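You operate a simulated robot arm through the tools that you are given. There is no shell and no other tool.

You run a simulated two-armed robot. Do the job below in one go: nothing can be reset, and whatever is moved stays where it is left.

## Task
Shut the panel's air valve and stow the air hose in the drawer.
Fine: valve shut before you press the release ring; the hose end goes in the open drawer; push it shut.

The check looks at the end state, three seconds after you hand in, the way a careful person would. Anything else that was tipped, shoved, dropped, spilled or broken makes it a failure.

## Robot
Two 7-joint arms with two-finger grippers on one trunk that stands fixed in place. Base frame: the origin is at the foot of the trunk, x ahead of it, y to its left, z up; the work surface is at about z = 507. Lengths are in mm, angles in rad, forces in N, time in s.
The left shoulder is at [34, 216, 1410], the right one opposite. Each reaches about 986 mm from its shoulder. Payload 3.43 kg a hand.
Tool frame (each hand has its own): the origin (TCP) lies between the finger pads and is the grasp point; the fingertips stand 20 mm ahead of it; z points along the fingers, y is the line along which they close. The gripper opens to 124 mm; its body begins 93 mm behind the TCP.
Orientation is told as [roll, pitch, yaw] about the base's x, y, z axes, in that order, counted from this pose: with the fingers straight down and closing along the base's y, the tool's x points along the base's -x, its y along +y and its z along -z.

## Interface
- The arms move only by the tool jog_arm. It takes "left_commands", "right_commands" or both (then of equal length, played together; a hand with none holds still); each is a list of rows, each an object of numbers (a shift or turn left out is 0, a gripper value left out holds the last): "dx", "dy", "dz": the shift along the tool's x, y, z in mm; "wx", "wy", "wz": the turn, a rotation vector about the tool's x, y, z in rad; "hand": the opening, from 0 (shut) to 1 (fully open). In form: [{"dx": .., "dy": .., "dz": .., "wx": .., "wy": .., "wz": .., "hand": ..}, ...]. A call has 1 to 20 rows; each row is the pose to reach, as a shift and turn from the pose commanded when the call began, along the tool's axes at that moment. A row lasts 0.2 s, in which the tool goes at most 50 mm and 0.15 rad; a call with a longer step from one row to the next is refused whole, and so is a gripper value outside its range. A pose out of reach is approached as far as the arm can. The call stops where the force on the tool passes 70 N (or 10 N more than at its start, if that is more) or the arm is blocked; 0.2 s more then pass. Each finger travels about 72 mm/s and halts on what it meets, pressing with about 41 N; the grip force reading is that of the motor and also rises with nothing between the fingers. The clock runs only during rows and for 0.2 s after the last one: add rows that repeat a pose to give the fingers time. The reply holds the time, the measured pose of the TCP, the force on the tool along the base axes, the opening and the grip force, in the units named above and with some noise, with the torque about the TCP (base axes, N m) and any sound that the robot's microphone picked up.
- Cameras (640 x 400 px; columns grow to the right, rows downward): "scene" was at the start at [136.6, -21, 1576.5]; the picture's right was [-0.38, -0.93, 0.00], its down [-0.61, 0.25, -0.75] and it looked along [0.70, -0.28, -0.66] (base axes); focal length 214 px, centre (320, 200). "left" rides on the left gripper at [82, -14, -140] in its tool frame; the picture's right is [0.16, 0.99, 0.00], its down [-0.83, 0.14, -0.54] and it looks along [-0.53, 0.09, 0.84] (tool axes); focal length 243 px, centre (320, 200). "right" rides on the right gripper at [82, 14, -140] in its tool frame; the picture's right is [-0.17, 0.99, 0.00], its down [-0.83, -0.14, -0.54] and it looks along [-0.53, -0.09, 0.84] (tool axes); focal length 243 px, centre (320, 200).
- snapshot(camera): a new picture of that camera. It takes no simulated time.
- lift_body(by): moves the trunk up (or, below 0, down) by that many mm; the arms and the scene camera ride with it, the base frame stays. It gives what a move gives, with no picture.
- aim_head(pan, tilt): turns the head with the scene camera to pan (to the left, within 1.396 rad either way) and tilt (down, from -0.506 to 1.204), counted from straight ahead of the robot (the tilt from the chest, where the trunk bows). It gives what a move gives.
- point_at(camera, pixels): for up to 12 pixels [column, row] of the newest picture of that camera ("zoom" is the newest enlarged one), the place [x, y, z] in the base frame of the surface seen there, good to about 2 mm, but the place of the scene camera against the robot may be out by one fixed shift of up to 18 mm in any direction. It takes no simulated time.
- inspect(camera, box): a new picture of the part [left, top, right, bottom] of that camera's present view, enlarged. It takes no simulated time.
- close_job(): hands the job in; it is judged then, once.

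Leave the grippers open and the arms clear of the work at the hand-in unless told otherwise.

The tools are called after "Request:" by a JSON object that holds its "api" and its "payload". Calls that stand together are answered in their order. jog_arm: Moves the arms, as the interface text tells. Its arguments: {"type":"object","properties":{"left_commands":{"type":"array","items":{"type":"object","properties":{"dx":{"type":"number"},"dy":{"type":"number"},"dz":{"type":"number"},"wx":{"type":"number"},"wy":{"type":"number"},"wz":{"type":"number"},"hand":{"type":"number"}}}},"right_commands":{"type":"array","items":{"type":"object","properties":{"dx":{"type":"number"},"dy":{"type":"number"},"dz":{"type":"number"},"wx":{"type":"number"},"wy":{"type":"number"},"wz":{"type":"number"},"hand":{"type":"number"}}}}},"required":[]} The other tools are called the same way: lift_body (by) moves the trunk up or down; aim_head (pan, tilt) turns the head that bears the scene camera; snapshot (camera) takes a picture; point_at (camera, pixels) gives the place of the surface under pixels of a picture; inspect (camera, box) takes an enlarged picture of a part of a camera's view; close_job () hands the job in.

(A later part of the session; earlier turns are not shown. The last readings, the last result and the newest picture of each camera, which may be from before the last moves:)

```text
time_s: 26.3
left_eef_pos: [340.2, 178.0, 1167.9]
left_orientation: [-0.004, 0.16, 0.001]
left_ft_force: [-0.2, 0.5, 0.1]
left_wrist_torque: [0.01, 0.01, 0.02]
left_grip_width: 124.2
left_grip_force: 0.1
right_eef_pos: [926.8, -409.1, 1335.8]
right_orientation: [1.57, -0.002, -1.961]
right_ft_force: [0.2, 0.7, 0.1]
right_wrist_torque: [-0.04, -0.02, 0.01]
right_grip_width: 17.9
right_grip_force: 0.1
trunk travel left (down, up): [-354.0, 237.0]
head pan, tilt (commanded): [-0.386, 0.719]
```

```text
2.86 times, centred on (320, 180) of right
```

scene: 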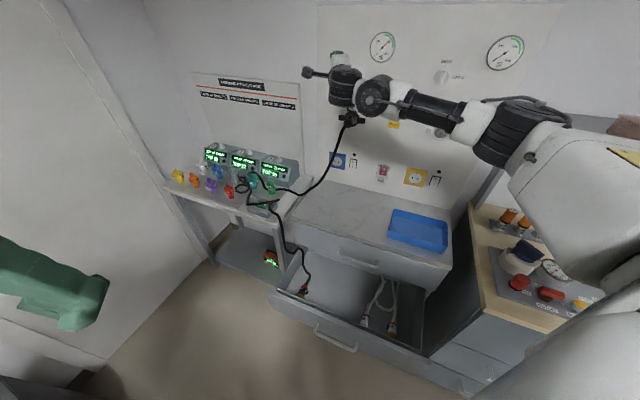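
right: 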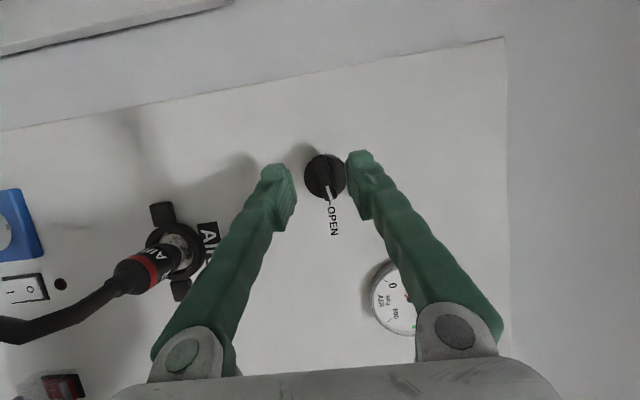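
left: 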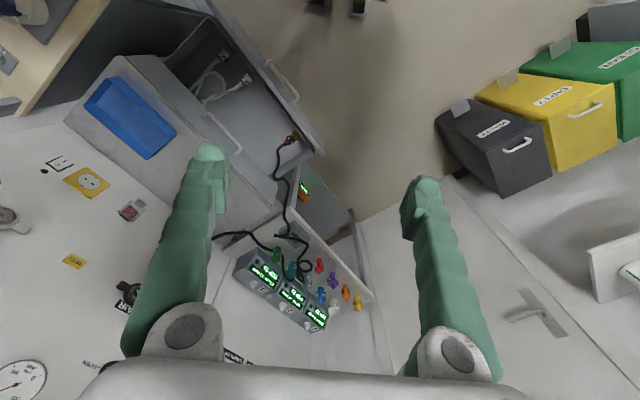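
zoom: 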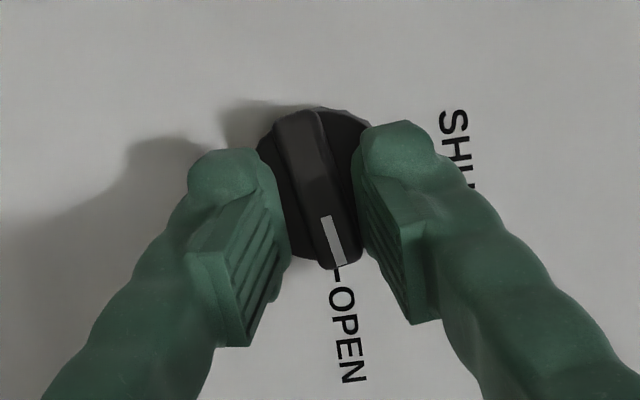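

The bar sits between the fingers with a small gap on each side. Turning counter-clockwise now, 1.57 rad in steps, then squeezing.

Request:
{"api": "jog_arm", "payload": {"right_commands": [{"wz": -0.13}, {"wz": -0.26}, {"wz": -0.39}, {"wz": -0.52}, {"wz": -0.65}, {"wz": -0.78}, {"wz": -0.91}, {"wz": -1.04}, {"wz": -1.17}, {"wz": -1.3}, {"wz": -1.43}, {"wz": -1.57}]}}

Request:
{"api": "inspect", "payload": {"camera": "right", "box": [240, 110, 400, 250]}}

Request:
{"api": "inspect", "payload": {"camera": "scene", "box": [310, 20, 410, 120]}}

```text
time_s: 28.9
left_eef_pos: [339.9, 179.2, 1169.0]
left_orientation: [-0.002, 0.16, 0.0]
left_ft_force: [-0.4, 0.3, 0.7]
left_wrist_torque: [0.01, -0.03, 0.03]
left_grip_width: 124.0
left_grip_force: 0.0
right_eef_pos: [925.5, -406.9, 1335.5]
right_orientation: [-2.215, -1.568, 1.827]
right_ft_force: [-3.7, 7.2, 0.8]
right_wrist_torque: [0.11, -0.09, 0.02]
right_grip_width: 18.2
right_grip_force: 0.3
trunk travel left (down, up): [-354.0, 237.0]
head pan, tilt (commanded): [-0.386, 0.719]
```

```text
2.86 times, centred on (320, 180) of right
```

zoom: 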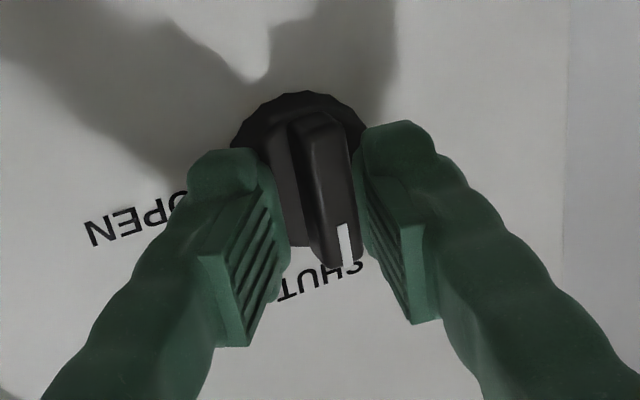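

```text
4.00 times, centred on (360, 70) of scene
```

zoom: 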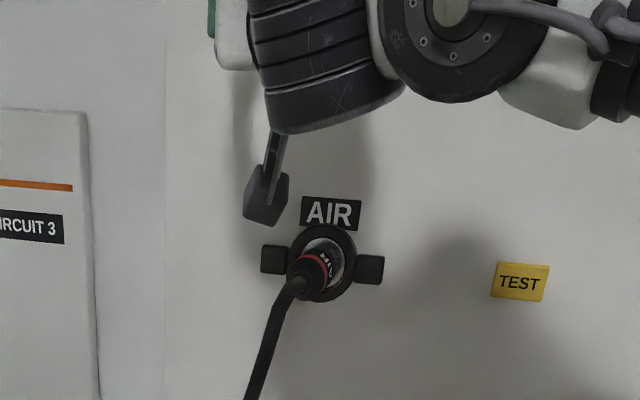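

The bar now stands nearly vertical with its white mark toward SHUT, and contact force is small at about 8 N. I'll squeeze to seat it exactly vertical, then reopen.

Request:
{"api": "jog_arm", "payload": {"right_commands": [{"hand": 0.0}, {"hand": 0.0}, {"hand": 0.0}]}}

Request:
{"api": "inspect", "payload": {"camera": "right", "box": [240, 110, 400, 250]}}

```text
time_s: 29.7
left_eef_pos: [337.3, 179.8, 1168.9]
left_orientation: [-0.003, 0.157, 0.001]
left_ft_force: [-0.3, -0.1, -0.4]
left_wrist_torque: [0.04, 0.02, 0.0]
left_grip_width: 123.7
left_grip_force: 0.0
right_eef_pos: [922.3, -406.4, 1337.3]
right_orientation: [-2.317, -1.567, 1.926]
right_ft_force: [-25.6, 13.0, -7.6]
right_wrist_torque: [0.02, 0.13, 0.16]
right_grip_width: 6.1
right_grip_force: 34.3
trunk travel left (down, up): [-354.0, 237.0]
head pan, tilt (commanded): [-0.386, 0.719]
```

```text
2.86 times, centred on (320, 180) of right
```

zoom: 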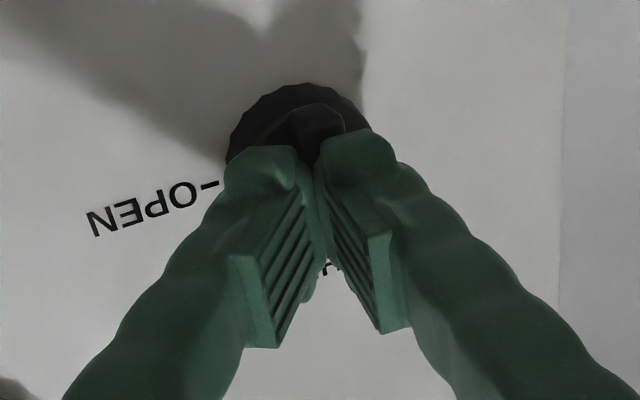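

The grip closed to 6 mm, so the fingertips have likely slid toward the bar's front edge. I'll reopen to about 37 mm, back away 45 mm, and check the knob angle.

Request:
{"api": "jog_arm", "payload": {"right_commands": [{"hand": 0.3}, {"hand": 0.3}, {"dz": -15, "hand": 0.3}, {"dz": -30, "hand": 0.3}, {"dz": -45, "hand": 0.3}]}}

Request:
{"api": "inspect", "payload": {"camera": "right", "box": [230, 90, 410, 260]}}

```text
time_s: 30.9
left_eef_pos: [339.8, 178.4, 1167.7]
left_orientation: [-0.003, 0.157, 0.001]
left_ft_force: [0.6, 0.1, -0.3]
left_wrist_torque: [0.0, -0.02, 0.02]
left_grip_width: 123.9
left_grip_force: 0.1
right_eef_pos: [883.8, -391.4, 1335.9]
right_orientation: [3.052, -1.57, 2.843]
right_ft_force: [-1.3, 0.3, -0.1]
right_wrist_torque: [0.01, 0.02, 0.0]
right_grip_width: 37.1
right_grip_force: 0.0
trunk travel left (down, up): [-354.0, 237.0]
head pan, tilt (commanded): [-0.386, 0.719]
```

```text
2.35 times, centred on (320, 175) of right
```

zoom: 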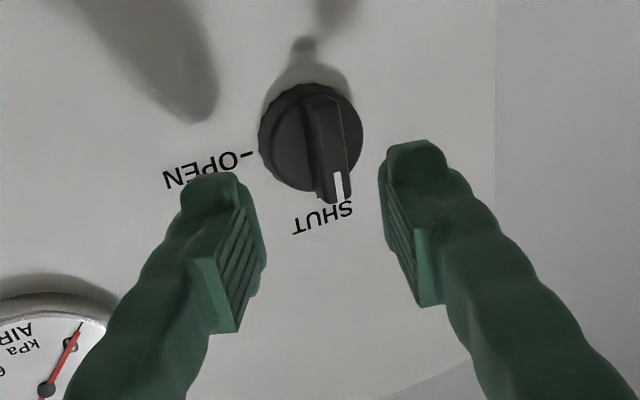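

The white mark now points at the SHUT label. I'll measure the bar's two ends to get its angle, and look at the gauge.

Request:
{"api": "inspect", "payload": {"camera": "right", "box": [285, 105, 355, 165]}}

Request:
{"api": "inspect", "payload": {"camera": "right", "box": [150, 120, 290, 260]}}

```text
6.67 times, centred on (320, 135) of right
```

zoom: 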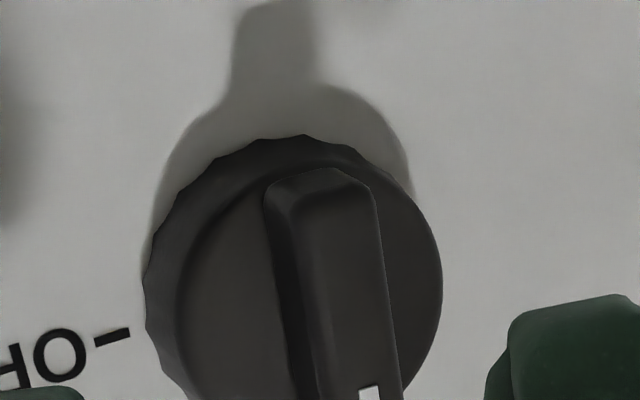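

```text
2.86 times, centred on (220, 190) of right
```

zoom: 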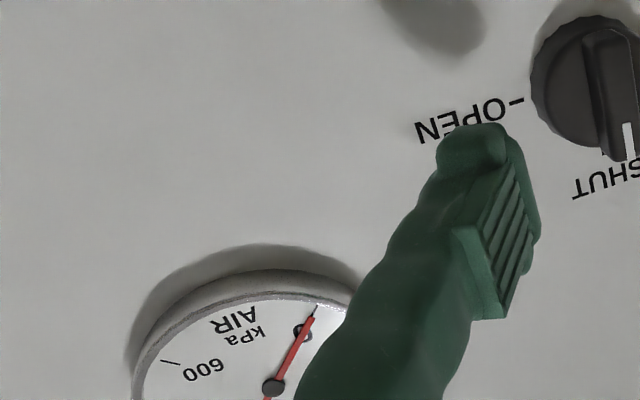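

The air gauge needle now lies on 0, so the pressure is gone. I'll measure the bar's ends to confirm it is vertical.

Request:
{"api": "inspect", "payload": {"camera": "right", "box": [285, 115, 365, 190]}}

Request:
{"api": "point_at", "payload": {"camera": "zoom", "pixels": [[312, 150], [318, 200], [330, 250], [348, 300], [293, 150], [330, 150], [322, 310], [362, 310], [270, 345], [350, 345]]}}

```text
5.33 times, centred on (325, 152) of right
```

zoom: 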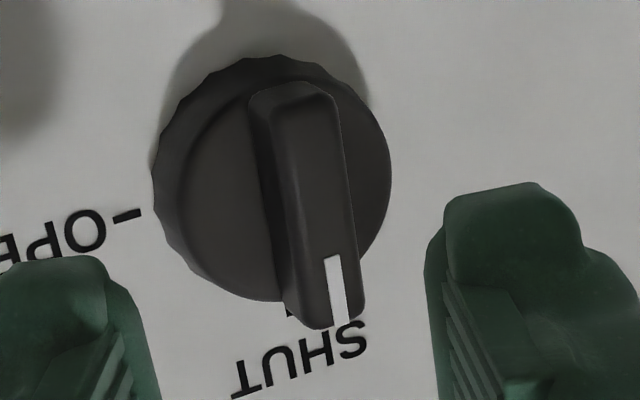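

```text
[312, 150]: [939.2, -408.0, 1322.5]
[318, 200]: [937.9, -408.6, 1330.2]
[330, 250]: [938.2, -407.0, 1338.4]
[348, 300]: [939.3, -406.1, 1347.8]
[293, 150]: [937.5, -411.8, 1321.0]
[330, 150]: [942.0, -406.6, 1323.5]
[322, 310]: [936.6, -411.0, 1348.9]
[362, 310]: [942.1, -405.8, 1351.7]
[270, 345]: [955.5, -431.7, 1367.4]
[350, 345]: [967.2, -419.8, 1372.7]
```

The bar runs from s −375.1 to −375.4 over its length, so it is vertical to within a degree and the valve is shut. For the outlet I'd like the camera above the fingers, away from the drooping hose. I'll back off 70 mm and test rolling the hand toward camera-up.

Request:
{"api": "jog_arm", "payload": {"right_commands": [{"dz": -35}, {"dz": -70}, {"dz": -70, "wz": 0.14}, {"dz": -70, "wz": 0.28}, {"dz": -70, "wz": 0.42}, {"dz": -70, "wz": 0.56}, {"dz": -70, "wz": 0.7}, {"dz": -70, "wz": 0.84}, {"dz": -70, "wz": 0.98}, {"dz": -70, "wz": 1.12}, {"dz": -70, "wz": 1.26}, {"dz": -70, "wz": 1.4}, {"dz": -70, "wz": 1.54}, {"dz": -70, "wz": 1.68}, {"dz": -70, "wz": 1.82}, {"dz": -70, "wz": 1.96}, {"dz": -70, "wz": 2.1}, {"dz": -70, "wz": 2.24}, {"dz": -70, "wz": 2.38}]}}

Request:
{"api": "snapshot", "payload": {"camera": "scene"}}

```text
time_s: 34.8
left_eef_pos: [337.4, 178.3, 1169.7]
left_orientation: [-0.004, 0.158, 0.001]
left_ft_force: [-0.2, 1.2, 0.9]
left_wrist_torque: [-0.07, 0.01, 0.02]
left_grip_width: 124.1
left_grip_force: 0.0
right_eef_pos: [857.3, -470.0, 1414.6]
right_orientation: [1.514, 0.637, -2.073]
right_ft_force: [-85.2, 30.4, 1.3]
right_wrist_torque: [-2.33, -3.13, -2.96]
right_grip_width: 37.0
right_grip_force: 0.0
right hand out of reach, approached as far as the arm can: row 15, 16, 17, 18, 19
trunk travel left (down, up): [-354.0, 237.0]
head pan, tilt (commanded): [-0.386, 0.719]
stopped in row 19 (right hand): the force on the tool passed its limit at 120 N (the readings are from after the stop); the commanded pose is now the measured one
```

```text
taken
```

scene: 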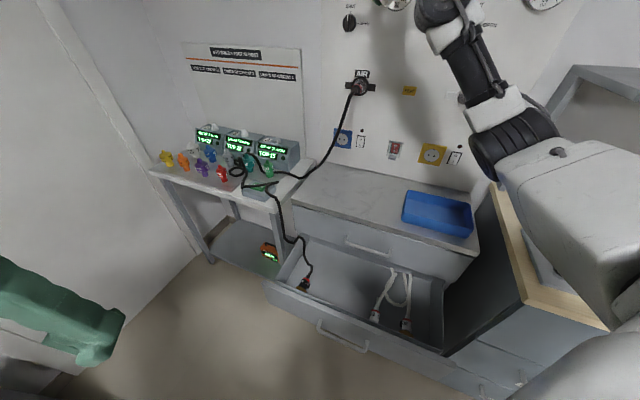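

The roll toward camera-up ran out of reach, and the hand drifted into the panel face and stopped. I'll retreat straight back along the fingers at once and check that area for harm.

Request:
{"api": "jog_arm", "payload": {"right_commands": [{"dz": -10}, {"dz": -25}, {"dz": -45}]}}

Request:
{"api": "snapshot", "payload": {"camera": "right"}}

Request:
{"api": "inspect", "payload": {"camera": "scene", "box": [320, 0, 480, 100]}}

```text
time_s: 35.6
left_eef_pos: [340.4, 178.9, 1168.1]
left_orientation: [-0.002, 0.161, 0.001]
left_ft_force: [-0.9, 0.0, 0.8]
left_wrist_torque: [0.01, -0.01, 0.03]
left_grip_width: 124.0
left_grip_force: 0.0
right_eef_pos: [832.6, -451.3, 1423.3]
right_orientation: [1.521, 0.632, -2.075]
right_ft_force: [0.8, 0.3, 0.6]
right_wrist_torque: [-0.01, -0.03, 0.01]
right_grip_width: 37.4
right_grip_force: 0.0
right hand out of reach, approached as far as the arm can: row 2, 3
trunk travel left (down, up): [-354.0, 237.0]
head pan, tilt (commanded): [-0.386, 0.719]
```

```text
taken
```

right: 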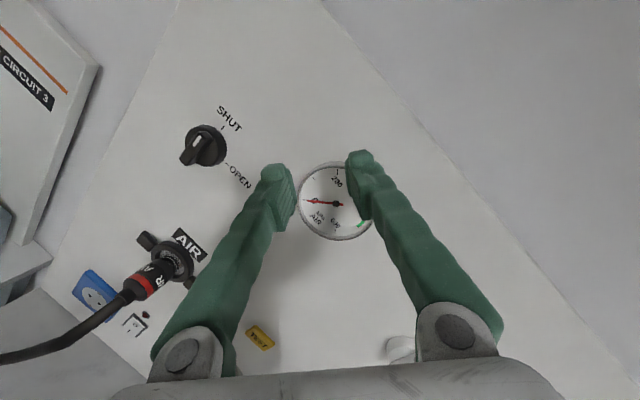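

```text
4.00 times, centred on (400, 50) of scene
```

zoom: 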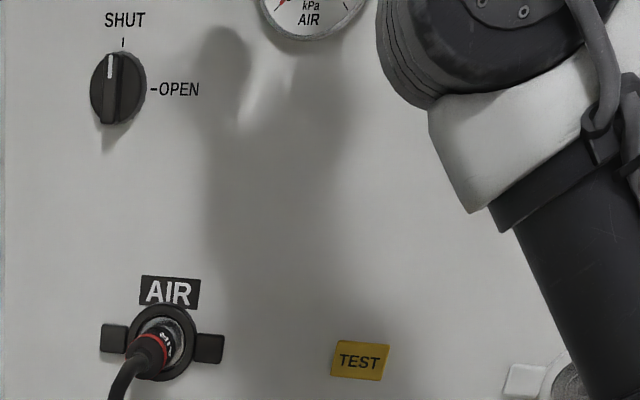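

The knob reads SHUT, the gauge reads 0, and the panel looks unharmed. I'll unroll the hand to the camera-below pose that worked, and bring it down and back to about 150 mm off the panel above the outlet.

Request:
{"api": "jog_arm", "payload": {"right_commands": [{"dx": -2.4, "dy": -11.8, "dz": -3, "wz": -0.1375}, {"dx": -4.8, "dy": -23.6, "dz": -6, "wz": -0.275}, {"dx": -7.2, "dy": -35.4, "dz": -9, "wz": -0.4125}, {"dx": -9.6, "dy": -47.2, "dz": -12, "wz": -0.55}, {"dx": -12, "dy": -59, "dz": -15, "wz": -0.6875}, {"dx": -14.4, "dy": -70.8, "dz": -18, "wz": -0.825}, {"dx": -16.8, "dy": -82.6, "dz": -21, "wz": -0.9625}, {"dx": -19.2, "dy": -94.4, "dz": -24, "wz": -1.1}, {"dx": -21.6, "dy": -106.2, "dz": -27, "wz": -1.2375}, {"dx": -24, "dy": -118, "dz": -30, "wz": -1.375}, {"dx": -26.4, "dy": -129.8, "dz": -33, "wz": -1.5125}, {"dx": -28.8, "dy": -141.6, "dz": -36, "wz": -1.65}, {"dx": -31.2, "dy": -153.4, "dz": -39, "wz": -1.7875}, {"dx": -33.6, "dy": -165.2, "dz": -42, "wz": -1.925}, {"dx": -36, "dy": -177, "dz": -45, "wz": -2.0625}, {"dx": -38.4, "dy": -188.9, "dz": -48, "wz": -2.2}]}}

Request:
{"api": "snapshot", "payload": {"camera": "right"}}

Request:
{"api": "snapshot", "payload": {"camera": "scene"}}

```text
time_s: 39.0
left_eef_pos: [339.8, 178.5, 1167.9]
left_orientation: [-0.002, 0.162, 0.001]
left_ft_force: [0.2, -0.3, 0.0]
left_wrist_torque: [0.01, 0.03, 0.01]
left_grip_width: 123.9
left_grip_force: 0.0
right_eef_pos: [818.6, -354.2, 1250.7]
right_orientation: [0.127, -1.522, -0.597]
right_ft_force: [-0.5, 0.0, -0.1]
right_wrist_torque: [-0.02, -0.01, -0.01]
right_grip_width: 37.3
right_grip_force: 0.1
trunk travel left (down, up): [-354.0, 237.0]
head pan, tilt (commanded): [-0.386, 0.719]
```

```text
taken
```

right: 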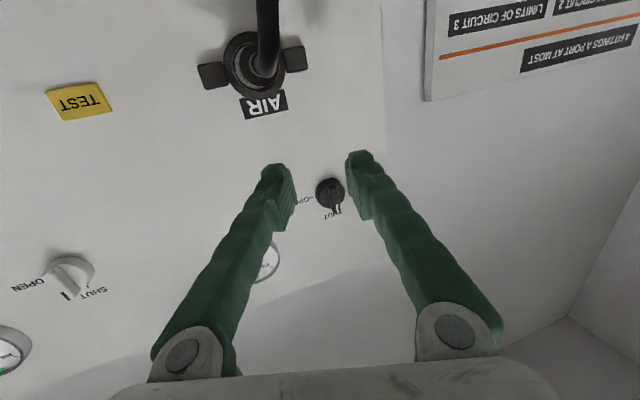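

```text
taken
```

scene: 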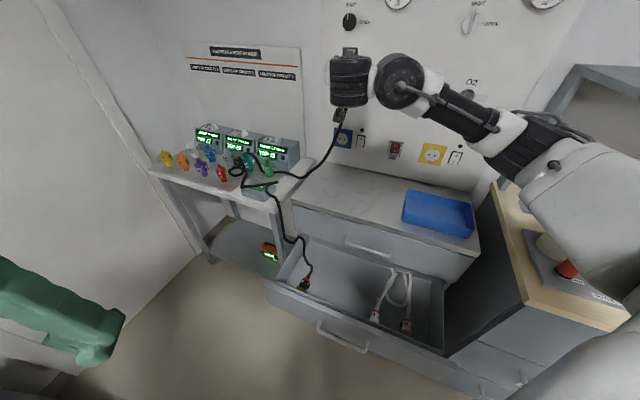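

The hand is clear at (819, −354, 1251) and the hose hangs between outlet and camera at (268,20). Next I'll open to about 50 mm, tilt the fingers 0.45 rad downward with heading about −0.7, and line up 100 mm back from the probe along the finger axis.

Request:
{"api": "jog_arm", "payload": {"right_commands": [{"dx": 8.5, "dy": -4.3, "dz": 5.2, "wx": 0.0565, "wy": 0.1, "wz": 0.013, "hand": 0.4}, {"dx": 17, "dy": -8.5, "dz": 10.3, "wx": 0.113, "wy": 0.2, "wz": 0.0255, "hand": 0.4}, {"dx": 25.6, "dy": -12.8, "dz": 15.5, "wx": 0.1695, "wy": 0.299, "wz": 0.038, "hand": 0.4}, {"dx": 34.1, "dy": -17.1, "dz": 20.7, "wx": 0.226, "wy": 0.399, "wz": 0.051, "hand": 0.4}]}}

Request:
{"api": "snapshot", "payload": {"camera": "right"}}

Request:
{"api": "inspect", "payload": {"camera": "scene", "box": [270, 30, 430, 190]}}

```text
time_s: 40.0
left_eef_pos: [341.0, 177.0, 1168.7]
left_orientation: [-0.002, 0.16, 0.003]
left_ft_force: [0.4, 0.5, -1.0]
left_wrist_torque: [0.02, 0.03, -0.01]
left_grip_width: 124.1
left_grip_force: 0.0
right_eef_pos: [856.3, -424.0, 1203.3]
right_orientation: [0.071, -1.288, -0.664]
right_ft_force: [0.7, 0.6, 0.2]
right_wrist_torque: [0.0, 0.01, 0.01]
right_grip_width: 49.6
right_grip_force: 0.1
right hand out of reach, approached as far as the arm can: row 1, 2, 3, 4
trunk travel left (down, up): [-354.0, 237.0]
head pan, tilt (commanded): [-0.386, 0.719]
```

```text
taken
```

right: 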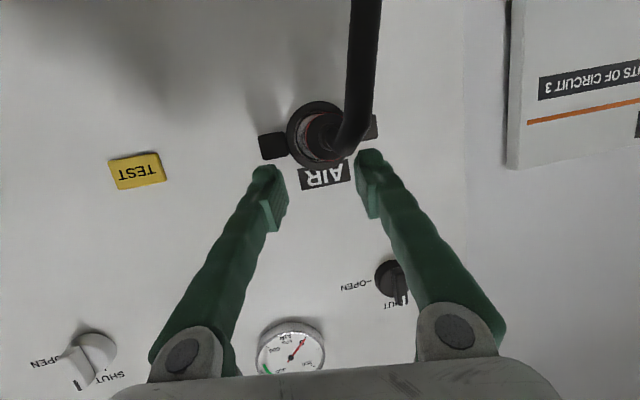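

```text
2.50 times, centred on (350, 110) of scene
```

zoom: 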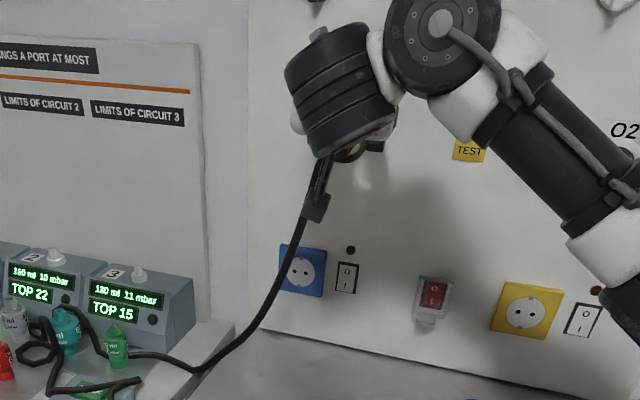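

The tilt hit the arm's limit and left the hand at (856, −424, 1203), about 12 mm right of the probe and just above it. A higher shoulder should make the downward tilt easier, so I'll back away and raise the trunk 160 mm.

Request:
{"api": "jog_arm", "payload": {"right_commands": [{"dz": -20, "dx": -10}, {"dz": -40, "dx": -20}, {"dz": -60, "dx": -30}]}}

Request:
{"api": "lift_body", "payload": {"by": 160}}

Request:
{"api": "snapshot", "payload": {"camera": "scene"}}

```text
time_s: 40.8
left_eef_pos: [339.4, 178.1, 1168.1]
left_orientation: [-0.003, 0.161, 0.0]
left_ft_force: [0.0, -0.2, 0.4]
left_wrist_torque: [-0.03, -0.04, -0.03]
left_grip_width: 123.6
left_grip_force: 0.0
right_eef_pos: [838.5, -444.4, 1253.2]
right_orientation: [0.087, -1.318, -0.674]
right_ft_force: [-0.4, 0.6, 0.9]
right_wrist_torque: [-0.01, -0.03, 0.05]
right_grip_width: 49.9
right_grip_force: 0.1
right hand out of reach, approached as far as the arm can: row 1, 2, 3
trunk travel left (down, up): [-354.0, 237.0]
head pan, tilt (commanded): [-0.386, 0.719]
```

```text
time_s: 42.6
left_eef_pos: [320.3, 177.1, 1365.1]
left_orientation: [-0.004, 0.04, 0.005]
left_ft_force: [0.6, 0.5, 0.0]
left_wrist_torque: [0.0, -0.02, 0.0]
left_grip_width: 123.8
left_grip_force: 0.0
right_eef_pos: [775.3, -444.0, 1573.6]
right_orientation: [1.082, -1.413, -1.656]
right_ft_force: [0.1, -0.1, 0.6]
right_wrist_torque: [-0.01, -0.03, 0.01]
right_grip_width: 49.7
right_grip_force: 0.0
trunk travel left (down, up): [-514.0, 77.0]
head pan, tilt (commanded): [-0.386, 0.719]
```

```text
taken
```

scene: 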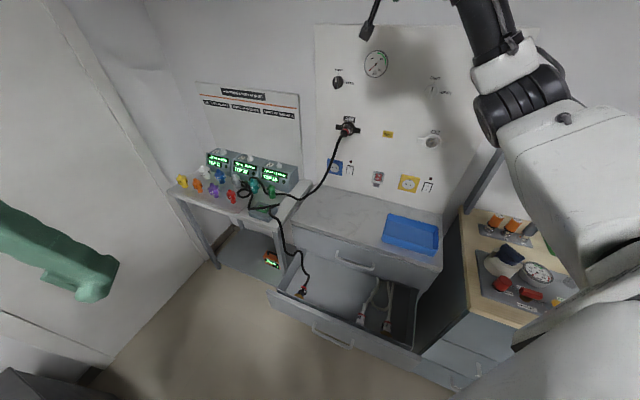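

The hand ended higher than expected, at (775, −444, 1574), well clear of everything. I'll hold briefly to see that it is stable and check the elbow position.

Request:
{"api": "jog_arm", "payload": {"right_commands": [{"dz": 0}, {"dz": 0}]}}

Request:
{"api": "aim_head", "payload": {"pan": -0.45, "tilt": 0.35}}

Request:
{"api": "snapshot", "payload": {"camera": "scene"}}

```text
time_s: 43.2
left_eef_pos: [320.9, 177.3, 1365.9]
left_orientation: [-0.002, 0.04, 0.003]
left_ft_force: [-0.5, 0.0, 0.3]
left_wrist_torque: [-0.02, 0.03, -0.01]
left_grip_width: 124.0
left_grip_force: 0.1
right_eef_pos: [775.1, -444.2, 1574.0]
right_orientation: [1.09, -1.414, -1.662]
right_ft_force: [0.9, -0.6, 0.8]
right_wrist_torque: [-0.01, -0.01, -0.01]
right_grip_width: 49.6
right_grip_force: 0.0
trunk travel left (down, up): [-514.0, 77.0]
head pan, tilt (commanded): [-0.386, 0.719]
```

```text
time_s: 44.1
left_eef_pos: [320.3, 177.6, 1365.9]
left_orientation: [-0.002, 0.04, 0.002]
left_ft_force: [0.6, 0.0, -0.4]
left_wrist_torque: [0.0, 0.01, 0.02]
left_grip_width: 124.0
left_grip_force: 0.1
right_eef_pos: [774.4, -444.7, 1575.8]
right_orientation: [1.093, -1.414, -1.665]
right_ft_force: [0.0, -0.9, 0.6]
right_wrist_torque: [-0.01, 0.0, 0.01]
right_grip_width: 49.5
right_grip_force: 0.1
trunk travel left (down, up): [-514.0, 77.0]
head pan, tilt (commanded): [-0.45, 0.351]
```

```text
taken
```

scene: 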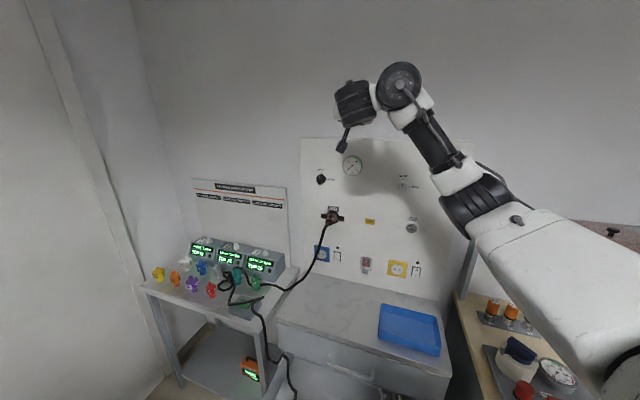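

The arm is stable with the forearm now rising upward. I'll measure the arm points to work out how to bring the elbow to a better place.

Request:
{"api": "point_at", "payload": {"camera": "scene", "pixels": [[355, 105], [383, 97], [402, 85], [415, 110], [440, 145], [458, 178], [478, 205], [500, 225], [540, 260], [590, 310], [342, 145], [348, 130]]}}

```text
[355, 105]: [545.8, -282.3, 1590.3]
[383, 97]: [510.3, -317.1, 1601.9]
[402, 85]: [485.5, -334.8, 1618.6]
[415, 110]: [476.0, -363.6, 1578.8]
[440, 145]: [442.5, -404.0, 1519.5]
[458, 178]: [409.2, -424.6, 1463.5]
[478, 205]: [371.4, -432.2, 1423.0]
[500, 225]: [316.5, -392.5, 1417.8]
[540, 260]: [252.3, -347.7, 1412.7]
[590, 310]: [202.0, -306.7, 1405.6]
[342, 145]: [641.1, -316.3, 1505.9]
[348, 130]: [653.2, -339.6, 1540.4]
```

From these points I get roughly 430 mm upper arm, 280 mm forearm and 285 mm wrist-to-TCP. The wrist bend seems limited to about 80°, so an extended arm coming from above should be easier than backing away from the panel. I'll raise the trunk another 50 mm.

Request:
{"api": "lift_body", "payload": {"by": 50}}

```text
time_s: 45.0
left_eef_pos: [293.0, 176.8, 1452.4]
left_orientation: [-0.005, -0.087, 0.006]
left_ft_force: [-0.1, -0.5, 0.4]
left_wrist_torque: [0.04, 0.03, -0.03]
left_grip_width: 123.9
left_grip_force: 0.1
right_eef_pos: [777.0, -445.3, 1622.2]
right_orientation: [1.069, -1.414, -1.642]
right_ft_force: [0.2, -1.2, 0.6]
right_wrist_torque: [-0.04, -0.04, -0.01]
right_grip_width: 49.8
right_grip_force: 0.2
trunk travel left (down, up): [-564.0, 27.0]
head pan, tilt (commanded): [-0.45, 0.351]
```

The right hand rode up cleanly to (777, −445, 1622). I'll bring it down in front of the panel to a waypoint above the outlet, s −318, h 70, z 1340, tilting the fingers slightly downward.

Request:
{"api": "jog_arm", "payload": {"right_commands": [{"dx": 40.5, "dy": 4.7, "dz": 12, "wx": 0.02, "wy": 0.0165, "wz": -0.017}, {"dx": 81, "dy": 9.4, "dz": 24.1, "wx": 0.04, "wy": 0.033, "wz": -0.034}, {"dx": 121.6, "dy": 14.1, "dz": 36.1, "wx": 0.06, "wy": 0.0495, "wz": -0.051}, {"dx": 162.1, "dy": 18.9, "dz": 48.2, "wx": 0.08, "wy": 0.066, "wz": -0.068}, {"dx": 202.6, "dy": 23.6, "dz": 60.2, "wx": 0.1, "wy": 0.0824, "wz": -0.085}, {"dx": 243.2, "dy": 28.3, "dz": 72.3, "wx": 0.12, "wy": 0.099, "wz": -0.102}, {"dx": 283.7, "dy": 33, "dz": 84.3, "wx": 0.1394, "wy": 0.1154, "wz": -0.1193}]}}

Request:
{"api": "snapshot", "payload": {"camera": "scene"}}

Request:
{"api": "snapshot", "payload": {"camera": "right"}}

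```text
time_s: 46.6
left_eef_pos: [291.9, 176.2, 1452.4]
left_orientation: [-0.006, -0.089, 0.007]
left_ft_force: [-0.2, 0.2, -0.1]
left_wrist_torque: [0.01, 0.03, -0.01]
left_grip_width: 124.1
left_grip_force: 0.1
right_eef_pos: [819.7, -466.9, 1354.7]
right_orientation: [0.028, -1.375, -0.715]
right_ft_force: [-0.9, 0.6, 1.3]
right_wrist_torque: [-0.01, -0.04, 0.0]
right_grip_width: 49.9
right_grip_force: 0.1
right hand out of reach, approached as far as the arm can: row 4, 5, 6, 7
trunk travel left (down, up): [-564.0, 27.0]
head pan, tilt (commanded): [-0.45, 0.351]
```

```text
taken
```

scene: 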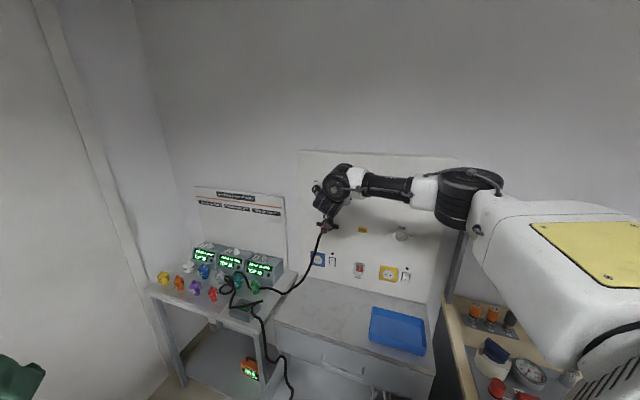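

```text
taken
```

right: 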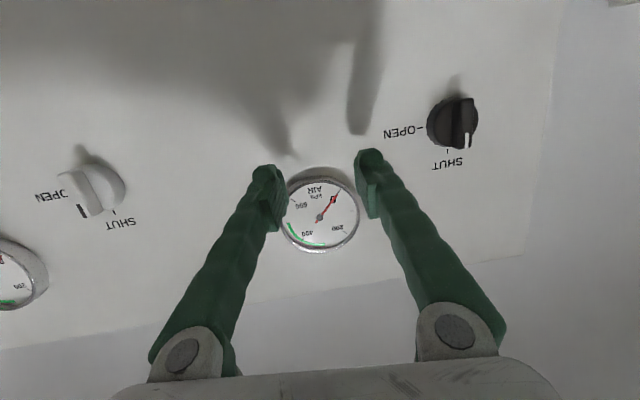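

The hand stalled 69 mm right of where I wanted, so I'll change tactics. I'll use the roll that worked on the knob (fingers above and below, heading about −0.37) with the trunk lower. First I'll check the heights of the right counter and its items, since the right elbow will come down near them.

Request:
{"api": "point_at", "payload": {"camera": "scene", "pixels": [[450, 310], [490, 320], [493, 300], [495, 352], [530, 370], [460, 230], [400, 325], [300, 330], [570, 372], [508, 315], [350, 340], [440, 290]]}}

Request:
{"api": "aim_head", "payload": {"pan": -0.9, "tilt": 0.75}}

Request:
{"api": "snapshot", "payload": {"camera": "scene"}}

```text
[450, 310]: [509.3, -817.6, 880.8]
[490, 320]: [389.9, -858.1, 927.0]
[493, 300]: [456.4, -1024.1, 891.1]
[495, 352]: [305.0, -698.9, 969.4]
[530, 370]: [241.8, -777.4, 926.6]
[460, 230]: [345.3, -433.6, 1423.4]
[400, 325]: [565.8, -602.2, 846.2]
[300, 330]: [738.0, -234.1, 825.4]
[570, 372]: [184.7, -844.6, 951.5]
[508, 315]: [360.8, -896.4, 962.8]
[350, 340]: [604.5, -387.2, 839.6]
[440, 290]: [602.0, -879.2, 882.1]
```

```text
time_s: 47.5
left_eef_pos: [291.8, 177.2, 1452.9]
left_orientation: [-0.004, -0.09, 0.006]
left_ft_force: [0.3, 1.1, 0.1]
left_wrist_torque: [-0.02, -0.02, -0.01]
left_grip_width: 124.1
left_grip_force: 0.0
right_eef_pos: [821.3, -468.1, 1355.4]
right_orientation: [0.026, -1.376, -0.711]
right_ft_force: [0.3, 0.6, 0.1]
right_wrist_torque: [-0.01, 0.0, 0.0]
right_grip_width: 49.6
right_grip_force: 0.1
trunk travel left (down, up): [-564.0, 27.0]
head pan, tilt (commanded): [-0.901, 0.75]
```

```text
taken
```

scene: 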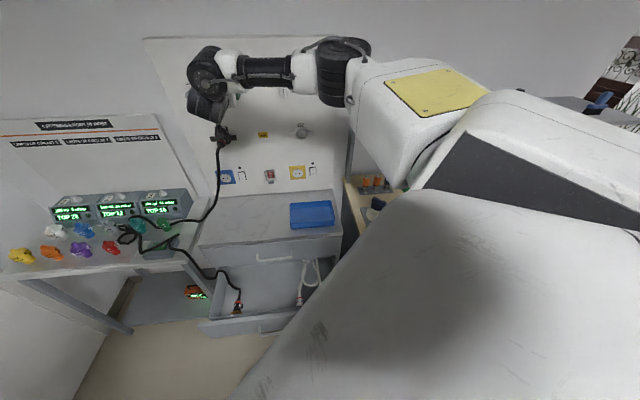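

The counter items top out near z 970 at y < −690, so a lower elbow will clear them. I'll pull the hand back from the panel with the fingers levelled and heading eased to about −0.36, then roll a quarter turn so they close vertically.

Request:
{"api": "jog_arm", "payload": {"right_commands": [{"dx": 6, "dy": -9.9, "dz": -30.5, "wx": -0.08, "wy": -0.049}, {"dx": 12, "dy": -19.7, "dz": -61, "wx": -0.16, "wy": -0.098}, {"dx": 18, "dy": -29.6, "dz": -91, "wx": -0.24, "wy": -0.147}, {"dx": 23.8, "dy": -39.4, "dz": -121.8, "wx": -0.32, "wy": -0.195}]}}

Request:
{"api": "jog_arm", "payload": {"right_commands": [{"wz": 0.14}, {"wz": 0.28}, {"wz": 0.42}, {"wz": 0.56}, {"wz": 0.7}, {"wz": 0.84}, {"wz": 0.98}, {"wz": 1.12}, {"wz": 1.26}, {"wz": 1.4}, {"wz": 1.54}, {"wz": 1.57}]}}

Request:
{"api": "snapshot", "payload": {"camera": "right"}}

```text
time_s: 48.5
left_eef_pos: [289.4, 177.4, 1453.1]
left_orientation: [-0.003, -0.091, 0.005]
left_ft_force: [-0.3, 1.1, 0.0]
left_wrist_torque: [0.0, -0.06, -0.01]
left_grip_width: 124.0
left_grip_force: 0.2
right_eef_pos: [698.3, -418.2, 1358.4]
right_orientation: [1.807, -1.539, -2.19]
right_ft_force: [-0.7, 0.7, 0.1]
right_wrist_torque: [-0.03, 0.03, -0.01]
right_grip_width: 49.7
right_grip_force: 0.0
trunk travel left (down, up): [-564.0, 27.0]
head pan, tilt (commanded): [-0.901, 0.75]
```

```text
time_s: 51.1
left_eef_pos: [290.2, 177.3, 1452.3]
left_orientation: [-0.004, -0.09, 0.008]
left_ft_force: [0.3, -0.5, 0.3]
left_wrist_torque: [0.02, -0.01, 0.02]
left_grip_width: 123.8
left_grip_force: 0.1
right_eef_pos: [700.8, -418.6, 1355.8]
right_orientation: [1.576, 0.034, -1.951]
right_ft_force: [-0.1, 0.1, 0.0]
right_wrist_torque: [0.01, 0.01, -0.03]
right_grip_width: 49.7
right_grip_force: 0.0
trunk travel left (down, up): [-564.0, 27.0]
head pan, tilt (commanded): [-0.901, 0.75]
```

```text
taken
```

right: 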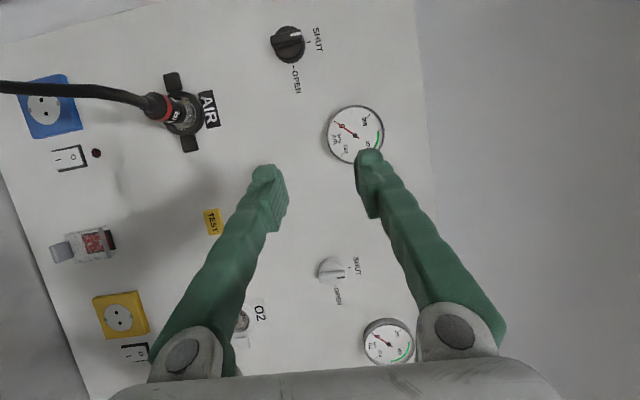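

All poses were reached. The camera shows the outlet at (180,112), the hose running off to the left, and the knob still on SHUT. I'll measure the probe and hose from here with the accurate wrist camera.

Request:
{"api": "inspect", "payload": {"camera": "right", "box": [130, 60, 230, 165]}}

Request:
{"api": "point_at", "payload": {"camera": "right", "pixels": [[140, 98], [120, 93], [95, 90], [70, 89], [45, 88], [20, 87], [172, 82], [189, 142]]}}

```text
3.81 times, centred on (180, 112) of right
```

zoom: 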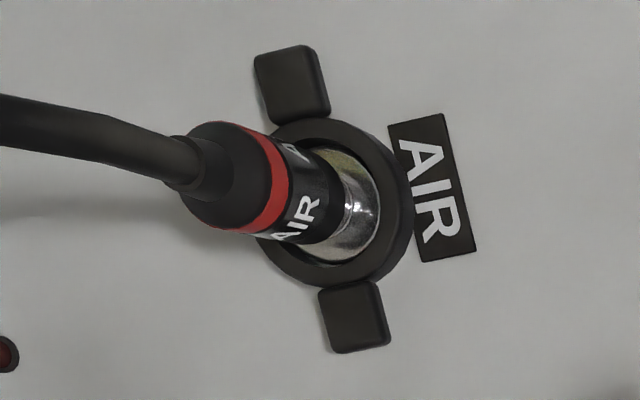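

```text
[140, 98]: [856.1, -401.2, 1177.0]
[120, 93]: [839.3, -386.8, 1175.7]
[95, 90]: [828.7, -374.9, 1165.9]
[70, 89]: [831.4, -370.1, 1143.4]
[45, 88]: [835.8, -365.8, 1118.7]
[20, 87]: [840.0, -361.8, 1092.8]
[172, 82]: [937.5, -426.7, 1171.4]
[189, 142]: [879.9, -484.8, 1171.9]
```

The hose leaves straight out to h ≈ 130, then drops almost vertically. I'll measure the probe body and ring thickness in the zoom.

Request:
{"api": "point_at", "payload": {"camera": "zoom", "pixels": [[235, 175], [275, 180], [310, 195], [350, 205], [255, 130], [255, 225], [390, 210], [310, 270], [355, 135], [290, 85], [355, 315], [200, 165]]}}

```text
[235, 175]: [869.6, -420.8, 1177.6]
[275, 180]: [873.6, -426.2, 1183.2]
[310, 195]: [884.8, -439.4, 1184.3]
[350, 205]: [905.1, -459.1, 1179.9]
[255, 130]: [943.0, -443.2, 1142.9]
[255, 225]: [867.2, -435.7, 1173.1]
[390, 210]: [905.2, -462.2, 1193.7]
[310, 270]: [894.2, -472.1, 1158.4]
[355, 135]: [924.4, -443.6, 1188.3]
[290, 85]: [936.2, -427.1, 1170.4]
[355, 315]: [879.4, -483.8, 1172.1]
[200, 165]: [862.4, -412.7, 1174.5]
```

The outlet centre is at s ≈ −320, z ≈ 1171.5, the probe radius about 13 mm, and the ring face at h ≈ 14. Everything in front of the hand is clear, so I'll lower the trunk 300 mm for the press.

Request:
{"api": "lift_body", "payload": {"by": -300}}

Request:
{"api": "aim_head", "payload": {"pan": -0.45, "tilt": 0.5}}

Request:
{"api": "snapshot", "payload": {"camera": "scene"}}

```text
time_s: 54.1
left_eef_pos: [352.1, 176.9, 1067.0]
left_orientation: [-0.003, 0.25, 0.006]
left_ft_force: [-0.4, -0.1, -1.1]
left_wrist_torque: [-0.02, 0.0, -0.02]
left_grip_width: 123.9
left_grip_force: 0.0
right_eef_pos: [711.7, -418.0, 1030.8]
right_orientation: [1.525, 0.014, -1.955]
right_ft_force: [0.2, -0.9, 0.0]
right_wrist_torque: [0.0, -0.01, -0.01]
right_grip_width: 49.6
right_grip_force: 0.2
trunk travel left (down, up): [-264.0, 327.0]
head pan, tilt (commanded): [-0.901, 0.75]
```

```text
time_s: 55.0
left_eef_pos: [353.0, 177.0, 1067.1]
left_orientation: [-0.004, 0.252, 0.007]
left_ft_force: [0.3, -0.3, 0.4]
left_wrist_torque: [0.0, 0.0, 0.02]
left_grip_width: 123.9
left_grip_force: 0.1
right_eef_pos: [711.8, -417.6, 1028.7]
right_orientation: [1.526, 0.014, -1.955]
right_ft_force: [0.9, -0.2, -0.6]
right_wrist_torque: [-0.02, 0.01, 0.05]
right_grip_width: 49.6
right_grip_force: 0.1
trunk travel left (down, up): [-264.0, 327.0]
head pan, tilt (commanded): [-0.45, 0.499]
```

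```text
taken
```

scene: 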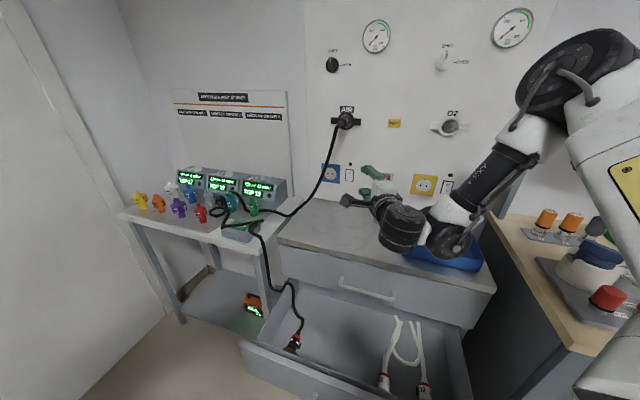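

The hand is at (712, −418, 1029), well off the panel and with the elbow now up. The hose hangs down at h ≈ 130, so I'll come in from the right: first to s −235, h 47, z 1171.5, then slide left so the fingers straddle the probe above and below.

Request:
{"api": "jog_arm", "payload": {"right_commands": [{"dx": -5.2, "dy": 29.8, "dz": 25.7, "wx": -0.009}, {"dx": -10.4, "dy": 59.7, "dz": 51.3, "wx": -0.018}, {"dx": -15.5, "dy": 89.5, "dz": 77, "wx": -0.027}, {"dx": -20.7, "dy": 119.4, "dz": 102.6, "wx": -0.036}, {"dx": -25.9, "dy": 149.2, "dz": 128.3, "wx": -0.045}]}}

Request:
{"api": "snapshot", "payload": {"camera": "right"}}

Request:
{"api": "snapshot", "payload": {"camera": "scene"}}

```text
time_s: 56.4
left_eef_pos: [348.1, 177.8, 1067.3]
left_orientation: [-0.004, 0.247, 0.005]
left_ft_force: [-0.1, -0.4, -0.5]
left_wrist_torque: [-0.03, -0.12, -0.01]
left_grip_width: 124.1
left_grip_force: 0.0
right_eef_pos: [828.7, -477.0, 1107.4]
right_orientation: [1.505, -0.088, -1.937]
right_ft_force: [-0.8, 0.5, 1.3]
right_wrist_torque: [0.03, 0.13, 0.04]
right_grip_width: 49.7
right_grip_force: 0.1
right hand out of reach, approached as far as the arm can: row 4
trunk travel left (down, up): [-264.0, 327.0]
head pan, tilt (commanded): [-0.45, 0.499]
stopped in row 5 (right hand): the arm was blocked; the commanded pose is now the measured one
```

```text
taken
```

right: 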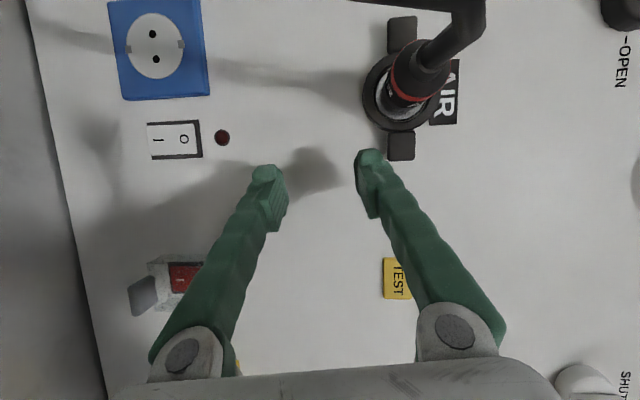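

```text
taken
```

scene: 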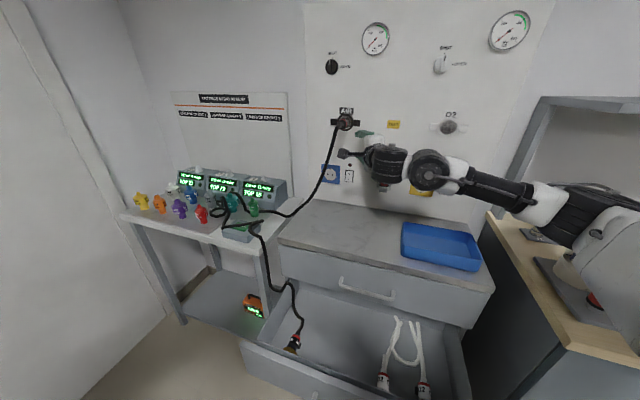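

The arm reports being blocked. The elbow now seems low over the right-hand counter, around (600,230), so I'll look closely there before doing anything else.

Request:
{"api": "inspect", "payload": {"camera": "scene", "box": [470, 150, 640, 330]}}

Request:
{"api": "point_at", "payload": {"camera": "scene", "pixels": [[590, 215], [600, 240], [570, 240], [545, 200], [430, 165], [540, 230], [610, 300], [500, 185], [570, 290], [595, 305], [625, 230], [635, 290]]}}

Request:
{"api": "aim_head", "payload": {"pan": -1.0, "tilt": 0.8}}

Request:
{"api": "snapshot", "payload": {"camera": "scene"}}

```text
2.22 times, centred on (555, 240) of scene
```

zoom: 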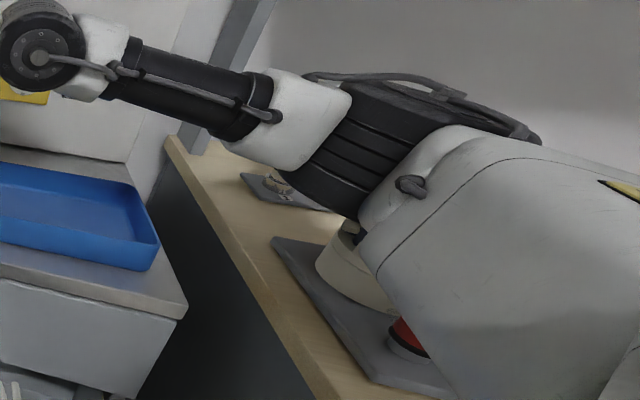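

```text
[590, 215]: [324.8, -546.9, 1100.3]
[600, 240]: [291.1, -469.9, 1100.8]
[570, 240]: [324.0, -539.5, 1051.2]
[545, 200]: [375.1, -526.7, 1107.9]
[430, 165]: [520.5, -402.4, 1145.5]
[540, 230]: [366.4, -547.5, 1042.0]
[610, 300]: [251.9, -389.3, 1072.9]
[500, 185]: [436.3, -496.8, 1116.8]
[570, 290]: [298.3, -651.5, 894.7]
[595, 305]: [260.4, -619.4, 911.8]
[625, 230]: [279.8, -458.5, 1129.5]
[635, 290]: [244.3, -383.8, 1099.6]
```

```text
time_s: 57.4
left_eef_pos: [353.0, 175.9, 1065.2]
left_orientation: [-0.003, 0.25, 0.006]
left_ft_force: [-0.3, 0.3, 0.3]
left_wrist_torque: [0.02, 0.0, 0.0]
left_grip_width: 124.0
left_grip_force: 0.0
right_eef_pos: [833.5, -477.5, 1104.4]
right_orientation: [1.502, -0.088, -1.936]
right_ft_force: [0.3, -0.6, -0.3]
right_wrist_torque: [0.01, 0.03, 0.0]
right_grip_width: 49.3
right_grip_force: 0.0
trunk travel left (down, up): [-264.0, 327.0]
head pan, tilt (commanded): [-1.0, 0.799]
```

```text
taken
```

scene: 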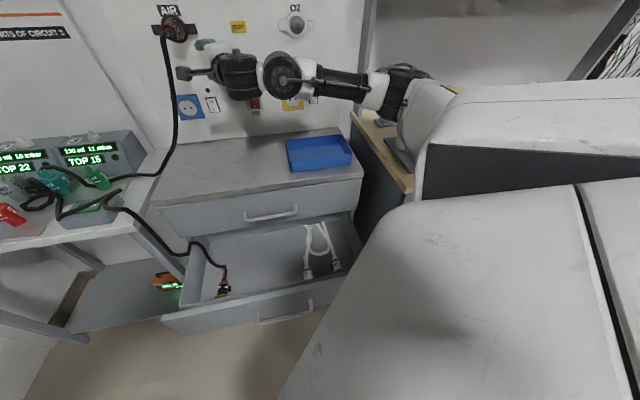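

There's no sign of contact. The elbow's underside is near z 1030 and the items below top out near 970, so the block looks like the elbow swinging over. For margin, I'll shift the hand 40 mm right of the outlet, then raise the trunk 100 mm so the elbow stays well above the counter.

Request:
{"api": "jog_arm", "payload": {"right_commands": [{"dx": -18, "dz": -8}, {"dx": -36.5, "dz": -16.3}, {"dx": -36.5, "dz": -16.3}]}}

Request:
{"api": "lift_body", "payload": {"by": 100}}

Request:
{"api": "aim_head", "payload": {"pan": -0.6, "tilt": 0.6}}

Request:
{"api": "snapshot", "payload": {"camera": "scene"}}

Request:
{"api": "snapshot", "payload": {"camera": "right"}}

```text
time_s: 58.2
left_eef_pos: [352.6, 176.7, 1066.2]
left_orientation: [-0.003, 0.255, 0.007]
left_ft_force: [-0.6, -0.4, 0.4]
left_wrist_torque: [-0.02, 0.02, 0.01]
left_grip_width: 124.0
left_grip_force: 0.1
right_eef_pos: [811.0, -504.8, 1101.1]
right_orientation: [1.517, -0.095, -1.941]
right_ft_force: [0.2, 0.0, 0.2]
right_wrist_torque: [0.0, 0.02, 0.0]
right_grip_width: 49.6
right_grip_force: 0.1
right hand out of reach, approached as far as the arm can: row 2, 3
trunk travel left (down, up): [-264.0, 327.0]
head pan, tilt (commanded): [-1.0, 0.799]
```

```text
time_s: 59.5
left_eef_pos: [348.8, 176.6, 1169.0]
left_orientation: [-0.003, 0.23, 0.012]
left_ft_force: [-0.7, -0.2, -0.4]
left_wrist_torque: [-0.03, 0.01, 0.01]
left_grip_width: 124.1
left_grip_force: 0.1
right_eef_pos: [791.5, -503.9, 1251.6]
right_orientation: [1.591, -0.067, -1.944]
right_ft_force: [0.0, 0.4, 0.3]
right_wrist_torque: [-0.01, -0.01, 0.03]
right_grip_width: 49.5
right_grip_force: 0.0
trunk travel left (down, up): [-364.0, 227.0]
head pan, tilt (commanded): [-1.0, 0.799]
```

```text
time_s: 60.4
left_eef_pos: [348.0, 175.2, 1168.7]
left_orientation: [-0.002, 0.229, 0.01]
left_ft_force: [-0.1, 0.1, -0.2]
left_wrist_torque: [-0.01, 0.01, -0.01]
left_grip_width: 124.3
left_grip_force: 0.1
right_eef_pos: [790.8, -504.4, 1254.0]
right_orientation: [1.589, -0.064, -1.943]
right_ft_force: [-0.6, 0.1, 0.2]
right_wrist_torque: [0.02, 0.0, 0.0]
right_grip_width: 49.6
right_grip_force: 0.0
trunk travel left (down, up): [-364.0, 227.0]
head pan, tilt (commanded): [-0.6, 0.6]
```

```text
taken
```

scene: 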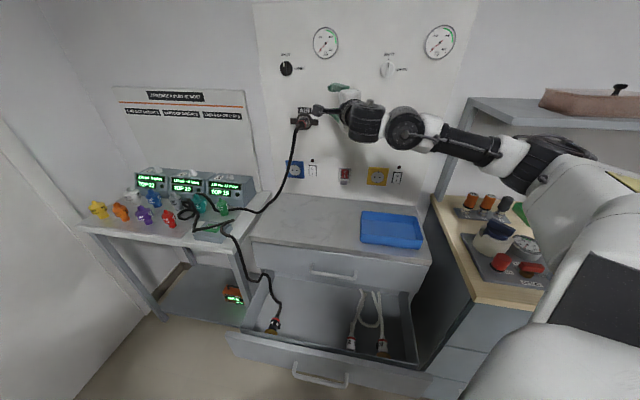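

```text
taken
```

right: 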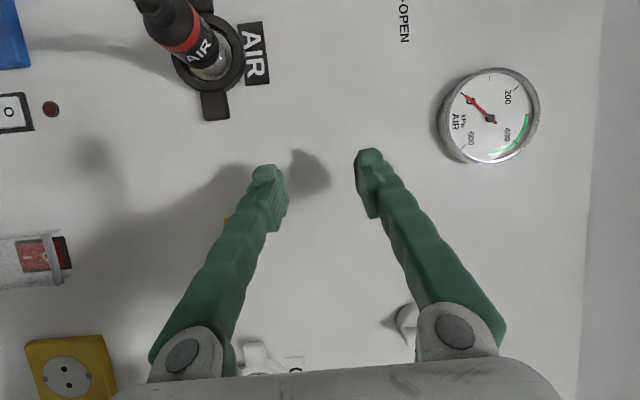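

The counter items look untouched and the hand is at (791, −504, 1254), right of the outlet. I'll step down and in to s −235, h 47, z 1171.5.

Request:
{"api": "jog_arm", "payload": {"right_commands": [{"dx": 9.1, "dy": -27, "dz": 9.3, "wx": 0.006, "wz": 0.021}, {"dx": 18.3, "dy": -54, "dz": 18.7, "wx": 0.012, "wz": 0.043}, {"dx": 27.4, "dy": -80.9, "dz": 28, "wx": 0.018, "wz": 0.064}, {"dx": 27.4, "dy": -80.9, "dz": 28, "wx": 0.018, "wz": 0.064}]}}

Request:
{"api": "snapshot", "payload": {"camera": "right"}}

```text
time_s: 61.4
left_eef_pos: [347.3, 176.1, 1169.6]
left_orientation: [-0.004, 0.228, 0.011]
left_ft_force: [0.5, -0.3, -0.4]
left_wrist_torque: [0.01, -0.01, -0.02]
left_grip_width: 124.0
left_grip_force: 0.1
right_eef_pos: [827.3, -493.4, 1171.5]
right_orientation: [1.572, 0.0, -1.944]
right_ft_force: [-0.3, 0.0, -0.3]
right_wrist_torque: [-0.02, 0.03, 0.0]
right_grip_width: 49.5
right_grip_force: 0.0
trunk travel left (down, up): [-364.0, 227.0]
head pan, tilt (commanded): [-0.6, 0.6]
```

```text
taken
```

right: 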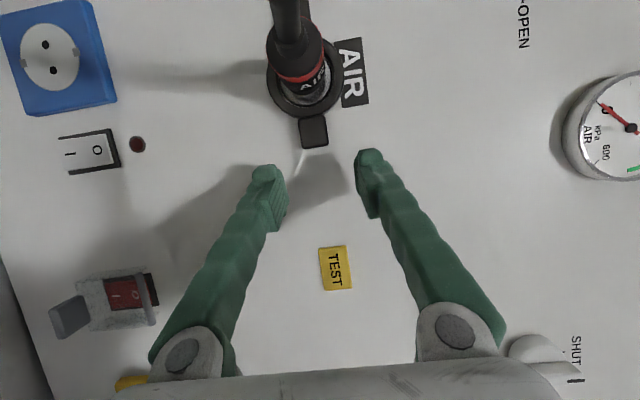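

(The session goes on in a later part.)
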